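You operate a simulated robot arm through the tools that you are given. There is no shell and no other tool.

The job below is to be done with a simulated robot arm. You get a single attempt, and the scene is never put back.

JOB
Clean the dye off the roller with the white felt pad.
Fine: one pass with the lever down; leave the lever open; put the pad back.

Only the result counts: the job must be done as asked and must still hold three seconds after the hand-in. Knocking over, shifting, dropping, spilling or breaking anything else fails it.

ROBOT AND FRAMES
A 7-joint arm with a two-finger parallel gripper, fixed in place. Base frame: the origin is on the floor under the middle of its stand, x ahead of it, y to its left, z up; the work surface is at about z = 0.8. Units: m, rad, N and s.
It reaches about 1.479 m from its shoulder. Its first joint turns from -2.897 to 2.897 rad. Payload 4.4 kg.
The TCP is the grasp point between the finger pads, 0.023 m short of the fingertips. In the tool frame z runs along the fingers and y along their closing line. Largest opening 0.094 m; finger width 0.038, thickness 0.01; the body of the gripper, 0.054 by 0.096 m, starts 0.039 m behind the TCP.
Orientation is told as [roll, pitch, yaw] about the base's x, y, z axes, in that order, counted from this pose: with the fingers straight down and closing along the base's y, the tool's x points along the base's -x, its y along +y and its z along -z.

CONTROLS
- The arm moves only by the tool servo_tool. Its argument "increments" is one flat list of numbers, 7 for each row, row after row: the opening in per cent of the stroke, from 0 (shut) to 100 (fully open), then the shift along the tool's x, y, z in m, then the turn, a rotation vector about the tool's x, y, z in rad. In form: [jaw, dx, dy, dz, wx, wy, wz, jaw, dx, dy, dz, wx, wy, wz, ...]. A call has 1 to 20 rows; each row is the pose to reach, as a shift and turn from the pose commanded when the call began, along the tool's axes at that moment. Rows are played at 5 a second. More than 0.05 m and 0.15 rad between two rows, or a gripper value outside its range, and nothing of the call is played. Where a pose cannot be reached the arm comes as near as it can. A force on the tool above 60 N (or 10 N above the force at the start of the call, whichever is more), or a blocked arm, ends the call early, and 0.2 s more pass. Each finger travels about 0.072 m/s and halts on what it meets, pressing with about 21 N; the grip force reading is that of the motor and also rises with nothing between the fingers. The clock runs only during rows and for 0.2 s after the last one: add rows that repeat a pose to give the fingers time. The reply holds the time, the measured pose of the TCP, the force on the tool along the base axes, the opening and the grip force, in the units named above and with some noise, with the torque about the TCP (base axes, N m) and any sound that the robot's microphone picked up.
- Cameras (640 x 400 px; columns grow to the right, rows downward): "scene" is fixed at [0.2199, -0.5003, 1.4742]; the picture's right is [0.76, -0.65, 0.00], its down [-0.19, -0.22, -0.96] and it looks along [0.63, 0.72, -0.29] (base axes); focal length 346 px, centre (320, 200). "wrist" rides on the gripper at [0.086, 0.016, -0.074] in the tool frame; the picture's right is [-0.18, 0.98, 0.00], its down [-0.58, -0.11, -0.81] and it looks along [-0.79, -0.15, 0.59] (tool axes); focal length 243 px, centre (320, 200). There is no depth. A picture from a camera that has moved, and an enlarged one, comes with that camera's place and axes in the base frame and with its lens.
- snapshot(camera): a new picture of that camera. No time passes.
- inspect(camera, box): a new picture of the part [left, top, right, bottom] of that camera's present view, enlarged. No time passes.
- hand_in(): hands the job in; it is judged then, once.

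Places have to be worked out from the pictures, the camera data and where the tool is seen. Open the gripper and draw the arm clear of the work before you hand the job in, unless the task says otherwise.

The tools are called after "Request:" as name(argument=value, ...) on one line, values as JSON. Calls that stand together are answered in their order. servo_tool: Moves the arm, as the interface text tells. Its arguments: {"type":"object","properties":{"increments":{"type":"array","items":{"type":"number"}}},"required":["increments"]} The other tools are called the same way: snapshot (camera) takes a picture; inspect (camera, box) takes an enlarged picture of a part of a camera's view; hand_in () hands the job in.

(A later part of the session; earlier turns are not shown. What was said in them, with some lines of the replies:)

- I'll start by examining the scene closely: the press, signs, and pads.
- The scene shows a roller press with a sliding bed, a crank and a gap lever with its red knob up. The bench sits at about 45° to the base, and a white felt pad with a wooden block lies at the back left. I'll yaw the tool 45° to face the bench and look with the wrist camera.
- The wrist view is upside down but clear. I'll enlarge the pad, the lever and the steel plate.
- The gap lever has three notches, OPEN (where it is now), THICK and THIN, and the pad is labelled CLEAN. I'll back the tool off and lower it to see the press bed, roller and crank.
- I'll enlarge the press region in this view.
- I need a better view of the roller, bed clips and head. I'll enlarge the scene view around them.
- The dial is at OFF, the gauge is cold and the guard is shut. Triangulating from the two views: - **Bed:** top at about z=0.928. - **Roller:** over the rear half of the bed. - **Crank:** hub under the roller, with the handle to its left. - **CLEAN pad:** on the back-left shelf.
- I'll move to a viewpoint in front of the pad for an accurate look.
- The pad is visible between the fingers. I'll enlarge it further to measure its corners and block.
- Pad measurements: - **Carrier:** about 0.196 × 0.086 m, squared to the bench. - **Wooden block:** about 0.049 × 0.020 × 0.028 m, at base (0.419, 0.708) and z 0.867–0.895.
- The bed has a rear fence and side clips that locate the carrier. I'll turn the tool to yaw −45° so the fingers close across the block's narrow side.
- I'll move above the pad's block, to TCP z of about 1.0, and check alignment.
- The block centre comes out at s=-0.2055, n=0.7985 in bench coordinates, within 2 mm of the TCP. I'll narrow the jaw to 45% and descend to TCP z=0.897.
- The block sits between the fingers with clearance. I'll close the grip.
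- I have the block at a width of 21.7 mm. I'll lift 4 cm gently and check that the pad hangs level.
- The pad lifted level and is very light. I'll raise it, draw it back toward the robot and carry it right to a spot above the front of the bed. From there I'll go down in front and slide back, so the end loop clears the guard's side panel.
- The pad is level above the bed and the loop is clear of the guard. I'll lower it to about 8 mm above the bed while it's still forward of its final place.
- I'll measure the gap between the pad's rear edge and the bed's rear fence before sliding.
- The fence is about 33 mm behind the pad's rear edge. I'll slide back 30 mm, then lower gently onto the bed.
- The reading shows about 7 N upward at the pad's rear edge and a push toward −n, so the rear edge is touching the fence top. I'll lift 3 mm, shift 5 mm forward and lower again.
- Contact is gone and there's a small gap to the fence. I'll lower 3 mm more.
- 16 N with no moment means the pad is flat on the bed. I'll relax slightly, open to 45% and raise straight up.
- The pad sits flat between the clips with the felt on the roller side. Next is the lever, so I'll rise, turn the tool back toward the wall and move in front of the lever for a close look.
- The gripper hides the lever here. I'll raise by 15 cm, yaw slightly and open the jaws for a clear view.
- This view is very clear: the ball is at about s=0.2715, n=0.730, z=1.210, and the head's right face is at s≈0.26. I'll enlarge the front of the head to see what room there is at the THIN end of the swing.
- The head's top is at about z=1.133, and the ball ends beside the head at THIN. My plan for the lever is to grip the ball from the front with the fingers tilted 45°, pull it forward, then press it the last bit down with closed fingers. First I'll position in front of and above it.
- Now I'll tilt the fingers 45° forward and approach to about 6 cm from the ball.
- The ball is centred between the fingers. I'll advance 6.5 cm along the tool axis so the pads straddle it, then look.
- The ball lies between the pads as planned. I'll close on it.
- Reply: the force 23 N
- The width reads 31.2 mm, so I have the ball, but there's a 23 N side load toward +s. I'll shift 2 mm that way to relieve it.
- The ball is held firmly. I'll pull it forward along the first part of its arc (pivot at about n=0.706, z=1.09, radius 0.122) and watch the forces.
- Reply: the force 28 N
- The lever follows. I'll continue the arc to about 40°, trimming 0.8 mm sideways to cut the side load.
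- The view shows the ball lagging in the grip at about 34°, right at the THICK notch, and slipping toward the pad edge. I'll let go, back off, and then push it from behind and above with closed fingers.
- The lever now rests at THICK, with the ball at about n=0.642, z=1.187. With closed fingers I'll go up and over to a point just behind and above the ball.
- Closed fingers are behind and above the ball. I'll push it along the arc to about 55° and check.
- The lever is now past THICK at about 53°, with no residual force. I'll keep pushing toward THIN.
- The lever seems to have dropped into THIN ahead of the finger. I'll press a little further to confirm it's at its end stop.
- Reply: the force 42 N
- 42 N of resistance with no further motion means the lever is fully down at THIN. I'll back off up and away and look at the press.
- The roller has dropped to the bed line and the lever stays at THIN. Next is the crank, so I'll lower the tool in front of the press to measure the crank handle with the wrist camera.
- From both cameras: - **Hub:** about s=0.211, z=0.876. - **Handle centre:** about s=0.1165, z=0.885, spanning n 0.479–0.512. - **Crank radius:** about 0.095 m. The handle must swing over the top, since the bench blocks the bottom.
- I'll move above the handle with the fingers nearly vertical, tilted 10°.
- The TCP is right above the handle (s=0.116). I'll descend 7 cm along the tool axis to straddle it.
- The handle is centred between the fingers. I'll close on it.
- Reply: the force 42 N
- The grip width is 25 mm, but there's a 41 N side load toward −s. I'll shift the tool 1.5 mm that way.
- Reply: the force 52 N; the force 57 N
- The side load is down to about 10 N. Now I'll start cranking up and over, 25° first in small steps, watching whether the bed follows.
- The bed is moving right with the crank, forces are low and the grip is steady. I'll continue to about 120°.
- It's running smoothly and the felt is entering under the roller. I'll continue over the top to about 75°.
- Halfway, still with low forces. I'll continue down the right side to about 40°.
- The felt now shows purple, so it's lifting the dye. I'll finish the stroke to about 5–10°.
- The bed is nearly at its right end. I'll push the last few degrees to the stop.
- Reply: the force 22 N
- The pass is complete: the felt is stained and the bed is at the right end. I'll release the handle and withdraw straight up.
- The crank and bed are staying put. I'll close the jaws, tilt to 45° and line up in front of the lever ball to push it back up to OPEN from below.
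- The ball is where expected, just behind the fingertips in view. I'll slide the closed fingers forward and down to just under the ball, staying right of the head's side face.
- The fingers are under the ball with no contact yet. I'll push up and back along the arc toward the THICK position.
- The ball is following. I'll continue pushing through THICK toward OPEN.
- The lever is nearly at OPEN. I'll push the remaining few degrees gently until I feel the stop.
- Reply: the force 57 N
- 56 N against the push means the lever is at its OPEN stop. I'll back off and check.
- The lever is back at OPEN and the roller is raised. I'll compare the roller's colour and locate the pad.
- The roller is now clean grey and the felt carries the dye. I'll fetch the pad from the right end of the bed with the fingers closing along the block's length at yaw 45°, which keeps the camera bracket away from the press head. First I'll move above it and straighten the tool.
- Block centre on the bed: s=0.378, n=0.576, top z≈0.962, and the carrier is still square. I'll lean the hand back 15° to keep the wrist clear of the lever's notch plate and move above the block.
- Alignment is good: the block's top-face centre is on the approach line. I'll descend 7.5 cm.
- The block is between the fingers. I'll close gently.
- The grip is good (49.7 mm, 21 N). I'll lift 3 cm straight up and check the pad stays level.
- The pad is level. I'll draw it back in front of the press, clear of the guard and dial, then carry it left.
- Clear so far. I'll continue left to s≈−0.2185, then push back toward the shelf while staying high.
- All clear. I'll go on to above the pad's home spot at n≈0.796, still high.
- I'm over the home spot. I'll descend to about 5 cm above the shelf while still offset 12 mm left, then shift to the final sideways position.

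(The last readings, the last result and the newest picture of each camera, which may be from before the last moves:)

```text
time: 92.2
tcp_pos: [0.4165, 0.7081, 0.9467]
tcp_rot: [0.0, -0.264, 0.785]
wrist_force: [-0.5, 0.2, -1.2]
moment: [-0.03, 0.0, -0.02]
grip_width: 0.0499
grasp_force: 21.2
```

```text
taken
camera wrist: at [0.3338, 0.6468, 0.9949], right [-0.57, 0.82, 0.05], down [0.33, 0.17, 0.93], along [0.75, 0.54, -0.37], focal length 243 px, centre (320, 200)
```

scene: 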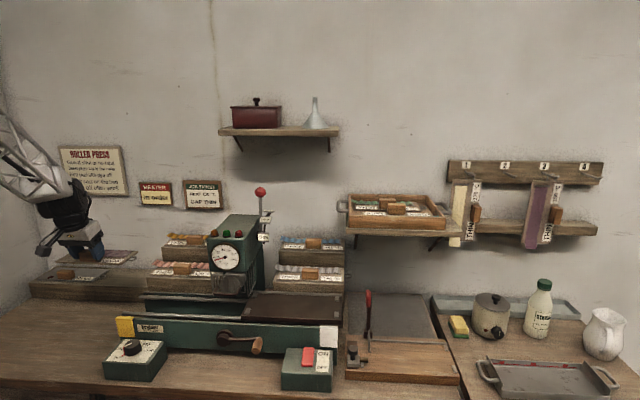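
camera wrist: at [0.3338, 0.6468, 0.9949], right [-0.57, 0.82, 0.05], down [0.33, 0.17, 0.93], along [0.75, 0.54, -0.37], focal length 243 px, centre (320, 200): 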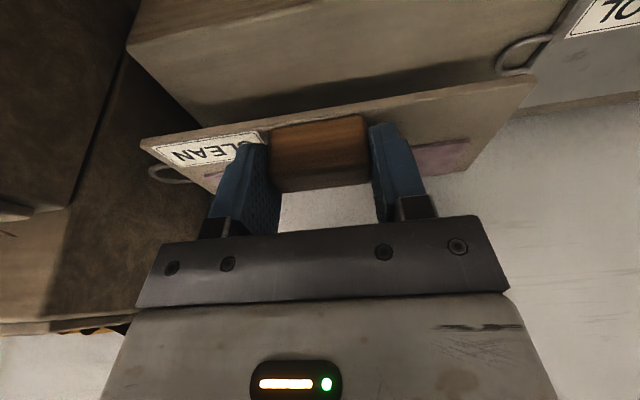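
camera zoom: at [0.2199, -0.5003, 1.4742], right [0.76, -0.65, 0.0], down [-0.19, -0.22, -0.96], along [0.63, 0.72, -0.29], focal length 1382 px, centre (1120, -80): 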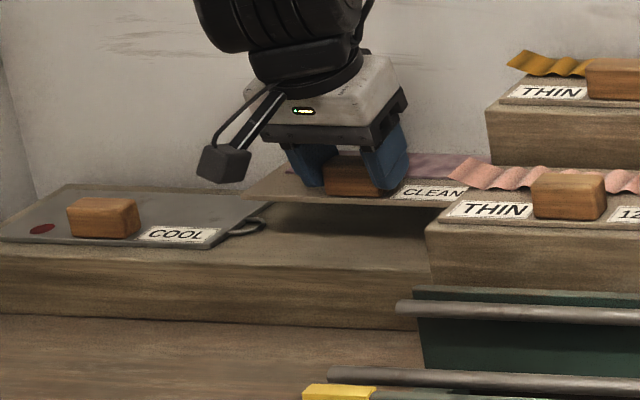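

Position checks out at s=−0.206, n=0.795. I'll descend to about 5 mm above contact.

Request:
servo_tool(increments=[30, 0.0035, -0.0004, 0.0135, 0, 0, 0, 30, 0.0068, -0.0007, 0.026, 0, 0, 0, 30, 0.0098, -0.0007, 0.0386, 0, 0, 0, 30, 0.0098, -0.0007, 0.0386, 0, 0, 0])

Request:
inspect(camera="scene", box=[60, 255, 190, 335])

Request:
snapshot(camera="wrist")

```text
time: 93.2
tcp_pos: [0.4188, 0.7085, 0.9056]
tcp_rot: [-0.001, -0.263, 0.785]
wrist_force: [0.2, -0.2, -0.8]
moment: [0.0, 0.02, 0.01]
grip_width: 0.0497
grasp_force: 20.8
```

```text
4.92 times, centred on (125, 295) of scene
camera zoom: at [0.2199, -0.5003, 1.4742], right [0.76, -0.65, 0.0], down [-0.19, -0.22, -0.96], along [0.63, 0.72, -0.29], focal length 1701 px, centre (1280, -268)
```

zoom: 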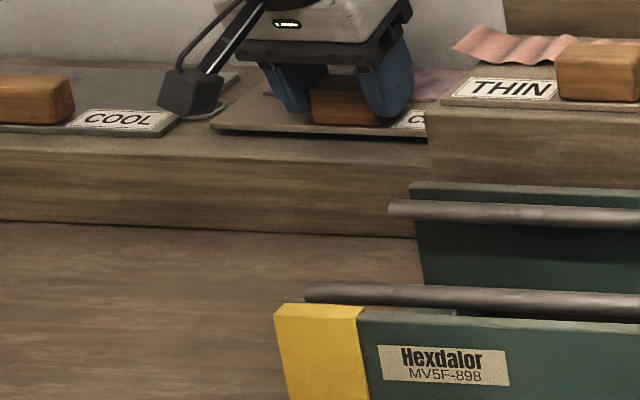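

```text
taken
camera wrist: at [0.3343, 0.6467, 0.9547], right [-0.57, 0.82, 0.05], down [0.33, 0.17, 0.93], along [0.75, 0.54, -0.37], focal length 243 px, centre (320, 200)
```

wrist: 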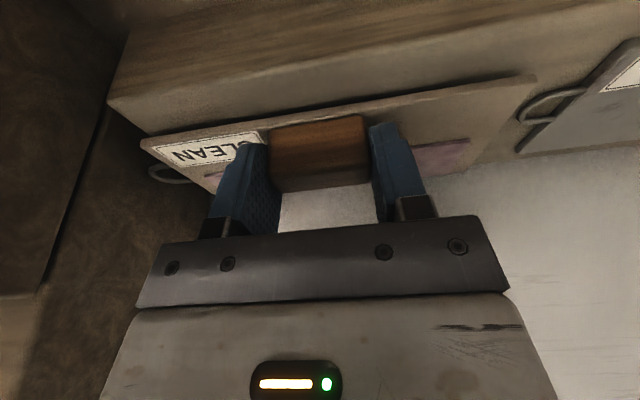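

Compared with the original picture the pad is about 2 mm too far back. I'll correct that, then lower in 1–1.5 mm steps until contact.

Request:
servo_tool(increments=[30, 0.001, 0, -0.0003, 0, 0, 0, 30, 0.0019, 0, -0.0005, 0, 0, 0, 30, 0.0023, 0, 0.001, 0, 0, 0, 30, 0.0027, 0, 0.0024, 0, 0, 0, 30, 0.0029, 0, 0.0034, 0, 0, 0, 30, 0.0029, 0, 0.0034, 0, 0, 0])

```text
time: 94.6
tcp_pos: [0.4167, 0.7071, 0.9027]
tcp_rot: [-0.002, -0.261, 0.784]
wrist_force: [-0.5, 0.0, -0.3]
moment: [-0.01, -0.01, 0.01]
grip_width: 0.0495
grasp_force: 21.1
```

Request:
servo_tool(increments=[30, 0.0003, 0, 0.001, 0, 0, 0, 30, 0.0004, 0, 0.0017, 0, 0, 0, 30, 0.0004, 0, 0.0017, 0, 0, 0])

Request:
inspect(camera="scene", box=[60, 255, 190, 335])

```text
time: 95.4
tcp_pos: [0.4157, 0.7061, 0.9002]
tcp_rot: [0.0, -0.262, 0.786]
wrist_force: [-0.6, -0.4, -0.6]
moment: [-0.02, 0.0, -0.01]
grip_width: 0.0497
grasp_force: 21.6
```

```text
4.92 times, centred on (125, 295) of scene
camera zoom: at [0.2199, -0.5003, 1.4742], right [0.76, -0.65, 0.0], down [-0.19, -0.22, -0.96], along [0.63, 0.72, -0.29], focal length 1701 px, centre (1280, -268)
```

zoom: 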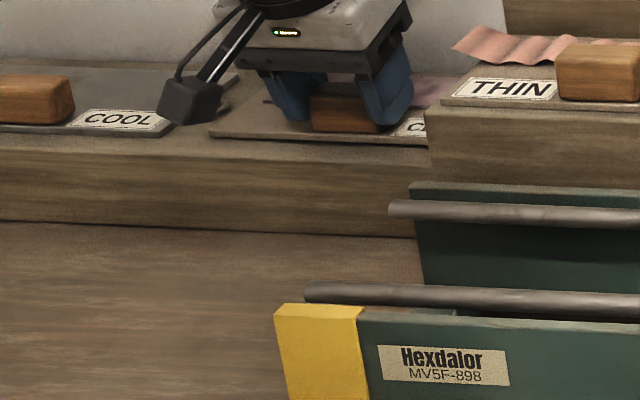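

Request:
servo_tool(increments=[30, 0.0003, 0, 0.001, 0, 0, 0, 30, 0.0004, 0, 0.0017, 0, 0, 0, 30, 0.0004, 0, 0.0017, 0, 0, 0])

```text
time: 96.2
tcp_pos: [0.4162, 0.7071, 0.8983]
tcp_rot: [0.0, -0.263, 0.786]
wrist_force: [-0.2, -0.8, -1.3]
moment: [0.0, 0.0, 0.0]
grip_width: 0.0499
grasp_force: 20.6
```

Request:
servo_tool(increments=[30, 0.0003, 0, 0.001, 0, 0, 0, 30, 0.0004, 0, 0.0017, 0, 0, 0, 30, 0.0004, 0, 0.0017, 0, 0, 0])

Request:
inspect(camera="scene", box=[75, 255, 155, 305])

```text
time: 97.0
tcp_pos: [0.4177, 0.7074, 0.8984]
tcp_rot: [-0.001, -0.262, 0.785]
wrist_force: [-0.8, -4.1, 15.3]
moment: [0.0, -0.06, -0.01]
grip_width: 0.0497
grasp_force: 20.4
```

```text
8.00 times, centred on (115, 280) of scene
camera zoom: at [0.2199, -0.5003, 1.4742], right [0.76, -0.65, 0.0], down [-0.19, -0.22, -0.96], along [0.63, 0.72, -0.29], focal length 2764 px, centre (1960, -440)
```

zoom: 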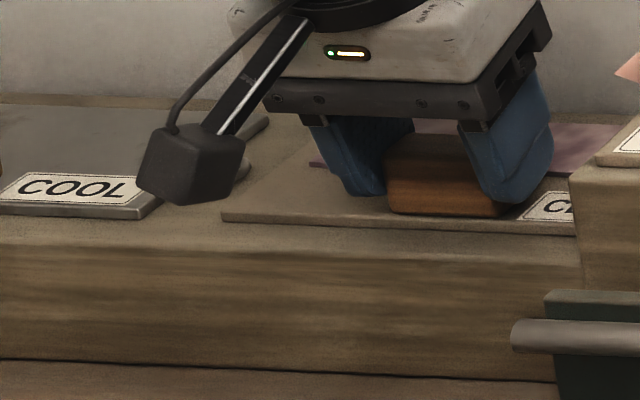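

Contact is flat at 15 N, and the carrier's corner matches its original pixel position. I'll relax, open and withdraw.

Request:
servo_tool(increments=[40, -0.0004, 0, -0.0014, 0, 0, 0, 50, -0.0004, 0, -0.0014, 0, 0, 0, 60, -0.0004, 0, -0.0014, 0, 0, 0, 72, -0.0004, 0, -0.0014, 0, 0, 0, 75, -0.0004, 0, -0.0014, 0, 0, 0, 75, -0.0004, 0, -0.008, 0, 0, 0, 75, -0.0004, 0, -0.025, 0, 0, 0, 75, -0.0004, 0, -0.055, 0, 0, 0, 75, -0.0004, 0, -0.1, 0, 0, 0, 75, 0.02, 0, -0.14, 0, 0, 0, 75, 0.05, 0, -0.17, 0, 0, 0])

Request:
snapshot(camera="wrist")

Request:
inspect(camera="scene", box=[60, 255, 190, 335])

```text
time: 99.4
tcp_pos: [0.3517, 0.6427, 1.0492]
tcp_rot: [0.0, -0.266, 0.784]
wrist_force: [0.2, 0.3, 0.2]
moment: [0.02, 0.01, 0.02]
grip_width: 0.0704
grasp_force: 0.1
```

```text
taken
camera wrist: at [0.2673, 0.581, 1.099], right [-0.57, 0.82, 0.05], down [0.33, 0.17, 0.93], along [0.75, 0.55, -0.36], focal length 243 px, centre (320, 200)
```

wrist: 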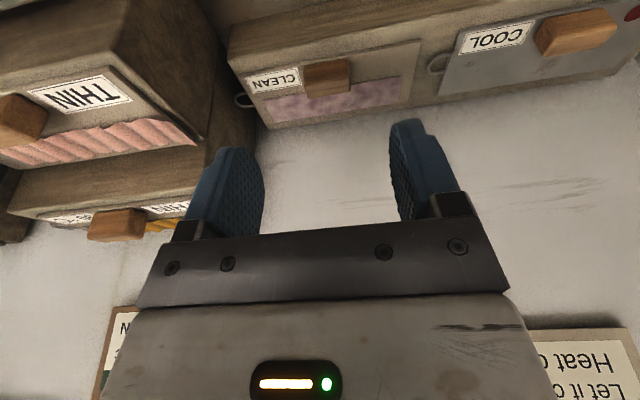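

```text
4.92 times, centred on (125, 295) of scene
camera zoom: at [0.2199, -0.5003, 1.4742], right [0.76, -0.65, 0.0], down [-0.19, -0.22, -0.96], along [0.63, 0.72, -0.29], focal length 1701 px, centre (1280, -268)
```

zoom: 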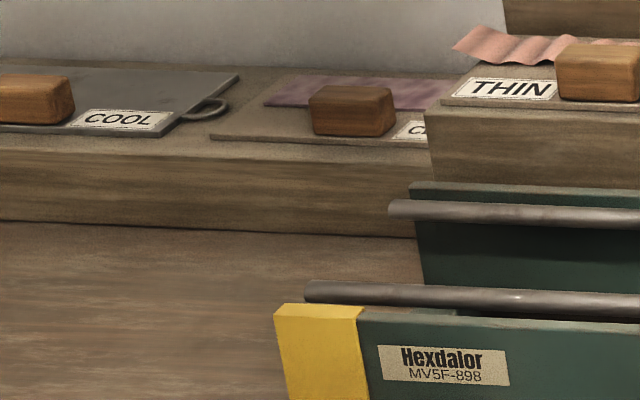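

The pad is back in its original place. I'll open the gripper fully, retreat up and away, and do a final check of the scene.

Request:
servo_tool(increments=[80, 0.0114, 0, -0.0433, 0, 0, 0, 90, 0.0228, 0, -0.0867, 0, 0, 0, 100, 0.0342, 0, -0.13, 0, 0, 0, 100, 0.0456, 0, -0.1733, 0, 0, 0, 100, 0.0569, 0, -0.2167, 0, 0, 0, 100, 0.0683, 0, -0.26, 0, 0, 0, 100, 0.0797, 0, -0.3033, 0, 0, 0, 100, 0.0911, 0, -0.3467, 0, 0, 0, 100, 0.1025, 0, -0.39, 0, 0, 0, 100, 0.1025, 0, -0.39, 0, 0, 0])

Request:
snapshot(camera="scene")

Request:
inspect(camera="scene", box=[190, 170, 320, 320])

Request:
inspect(camera="scene", box=[90, 280, 350, 400])

Request:
snapshot(camera="wrist")

```text
time: 101.6
tcp_pos: [0.209, 0.5, 1.3985]
tcp_rot: [0.0, -0.261, 0.783]
wrist_force: [-0.4, -0.6, -0.3]
moment: [-0.02, 0.01, -0.02]
grip_width: 0.094
grasp_force: 0.0
```

```text
taken
```

scene: 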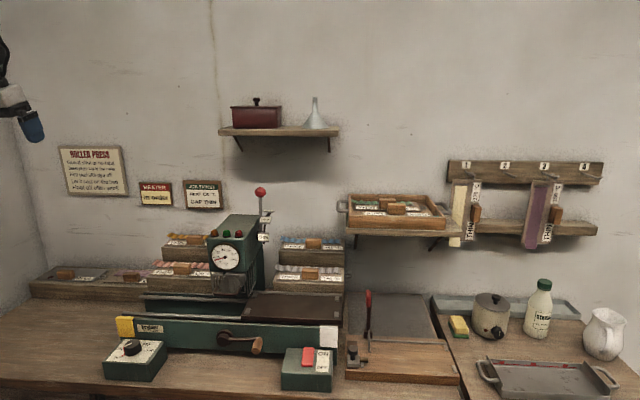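

```text
2.67 times, centred on (255, 245) of scene
camera zoom: at [0.2199, -0.5003, 1.4742], right [0.76, -0.65, 0.0], down [-0.19, -0.22, -0.96], along [0.63, 0.72, -0.29], focal length 921 px, centre (493, 80)
```

zoom: 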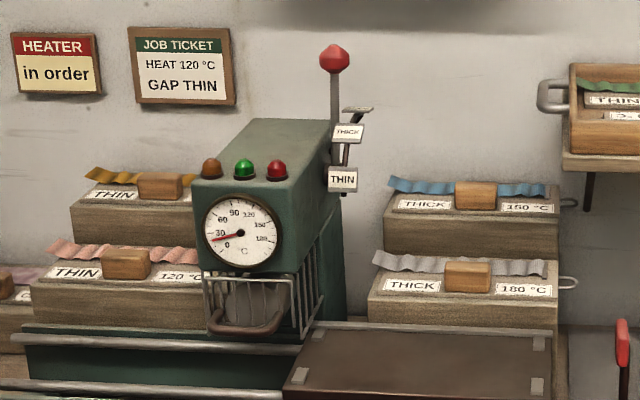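

```text
2.46 times, centred on (220, 340) of scene
camera zoom: at [0.2199, -0.5003, 1.4742], right [0.76, -0.65, 0.0], down [-0.19, -0.22, -0.96], along [0.63, 0.72, -0.29], focal length 850 px, centre (566, -145)
```

zoom: 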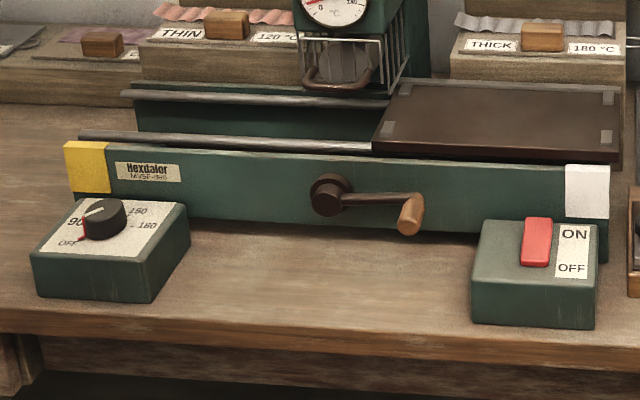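

```text
taken
camera wrist: at [0.1251, 0.4388, 1.4474], right [-0.57, 0.82, 0.05], down [0.33, 0.17, 0.93], along [0.75, 0.54, -0.37], focal length 243 px, centre (320, 200)
```

wrist: 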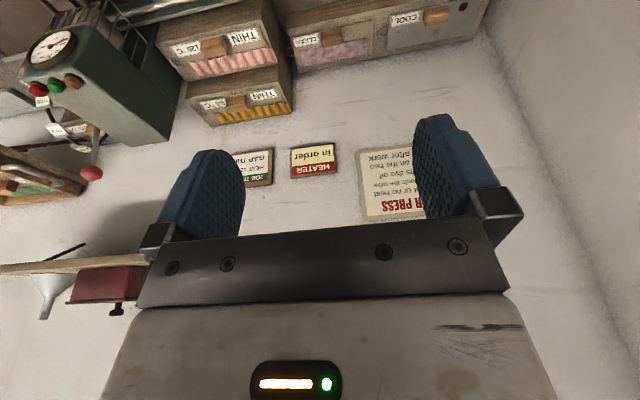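

The roller is clean, the lever is at OPEN, the stained pad is back in its place with the block toward the front, and nothing else has moved. The gripper is open and clear, so I'm handing in.

Request:
hand_in()

```text
The job is handed in.
```

I cleaned the roller with the white felt pad in one pass. It now looks clean grey, and the dye is on the felt.

- **Pass:** I ran the bed once from left to right with the lever fully down at THIN. Nothing said which down position to use, so I took "down" to mean the lowest one.
- **Lever:** it is back at OPEN, pushed to its stop.
- **Pad:** it is back in its original place and facing the same way.
- **Bed and crank:** I left them where the pass ended, with the bed at the right and the crank handle pointing right. They were on the left at the start.

I didn't touch the heater or the guard, and nothing else looks moved. The gripper is open and the arm is clear of the work. I've handed the job in, but no verdict has come back.
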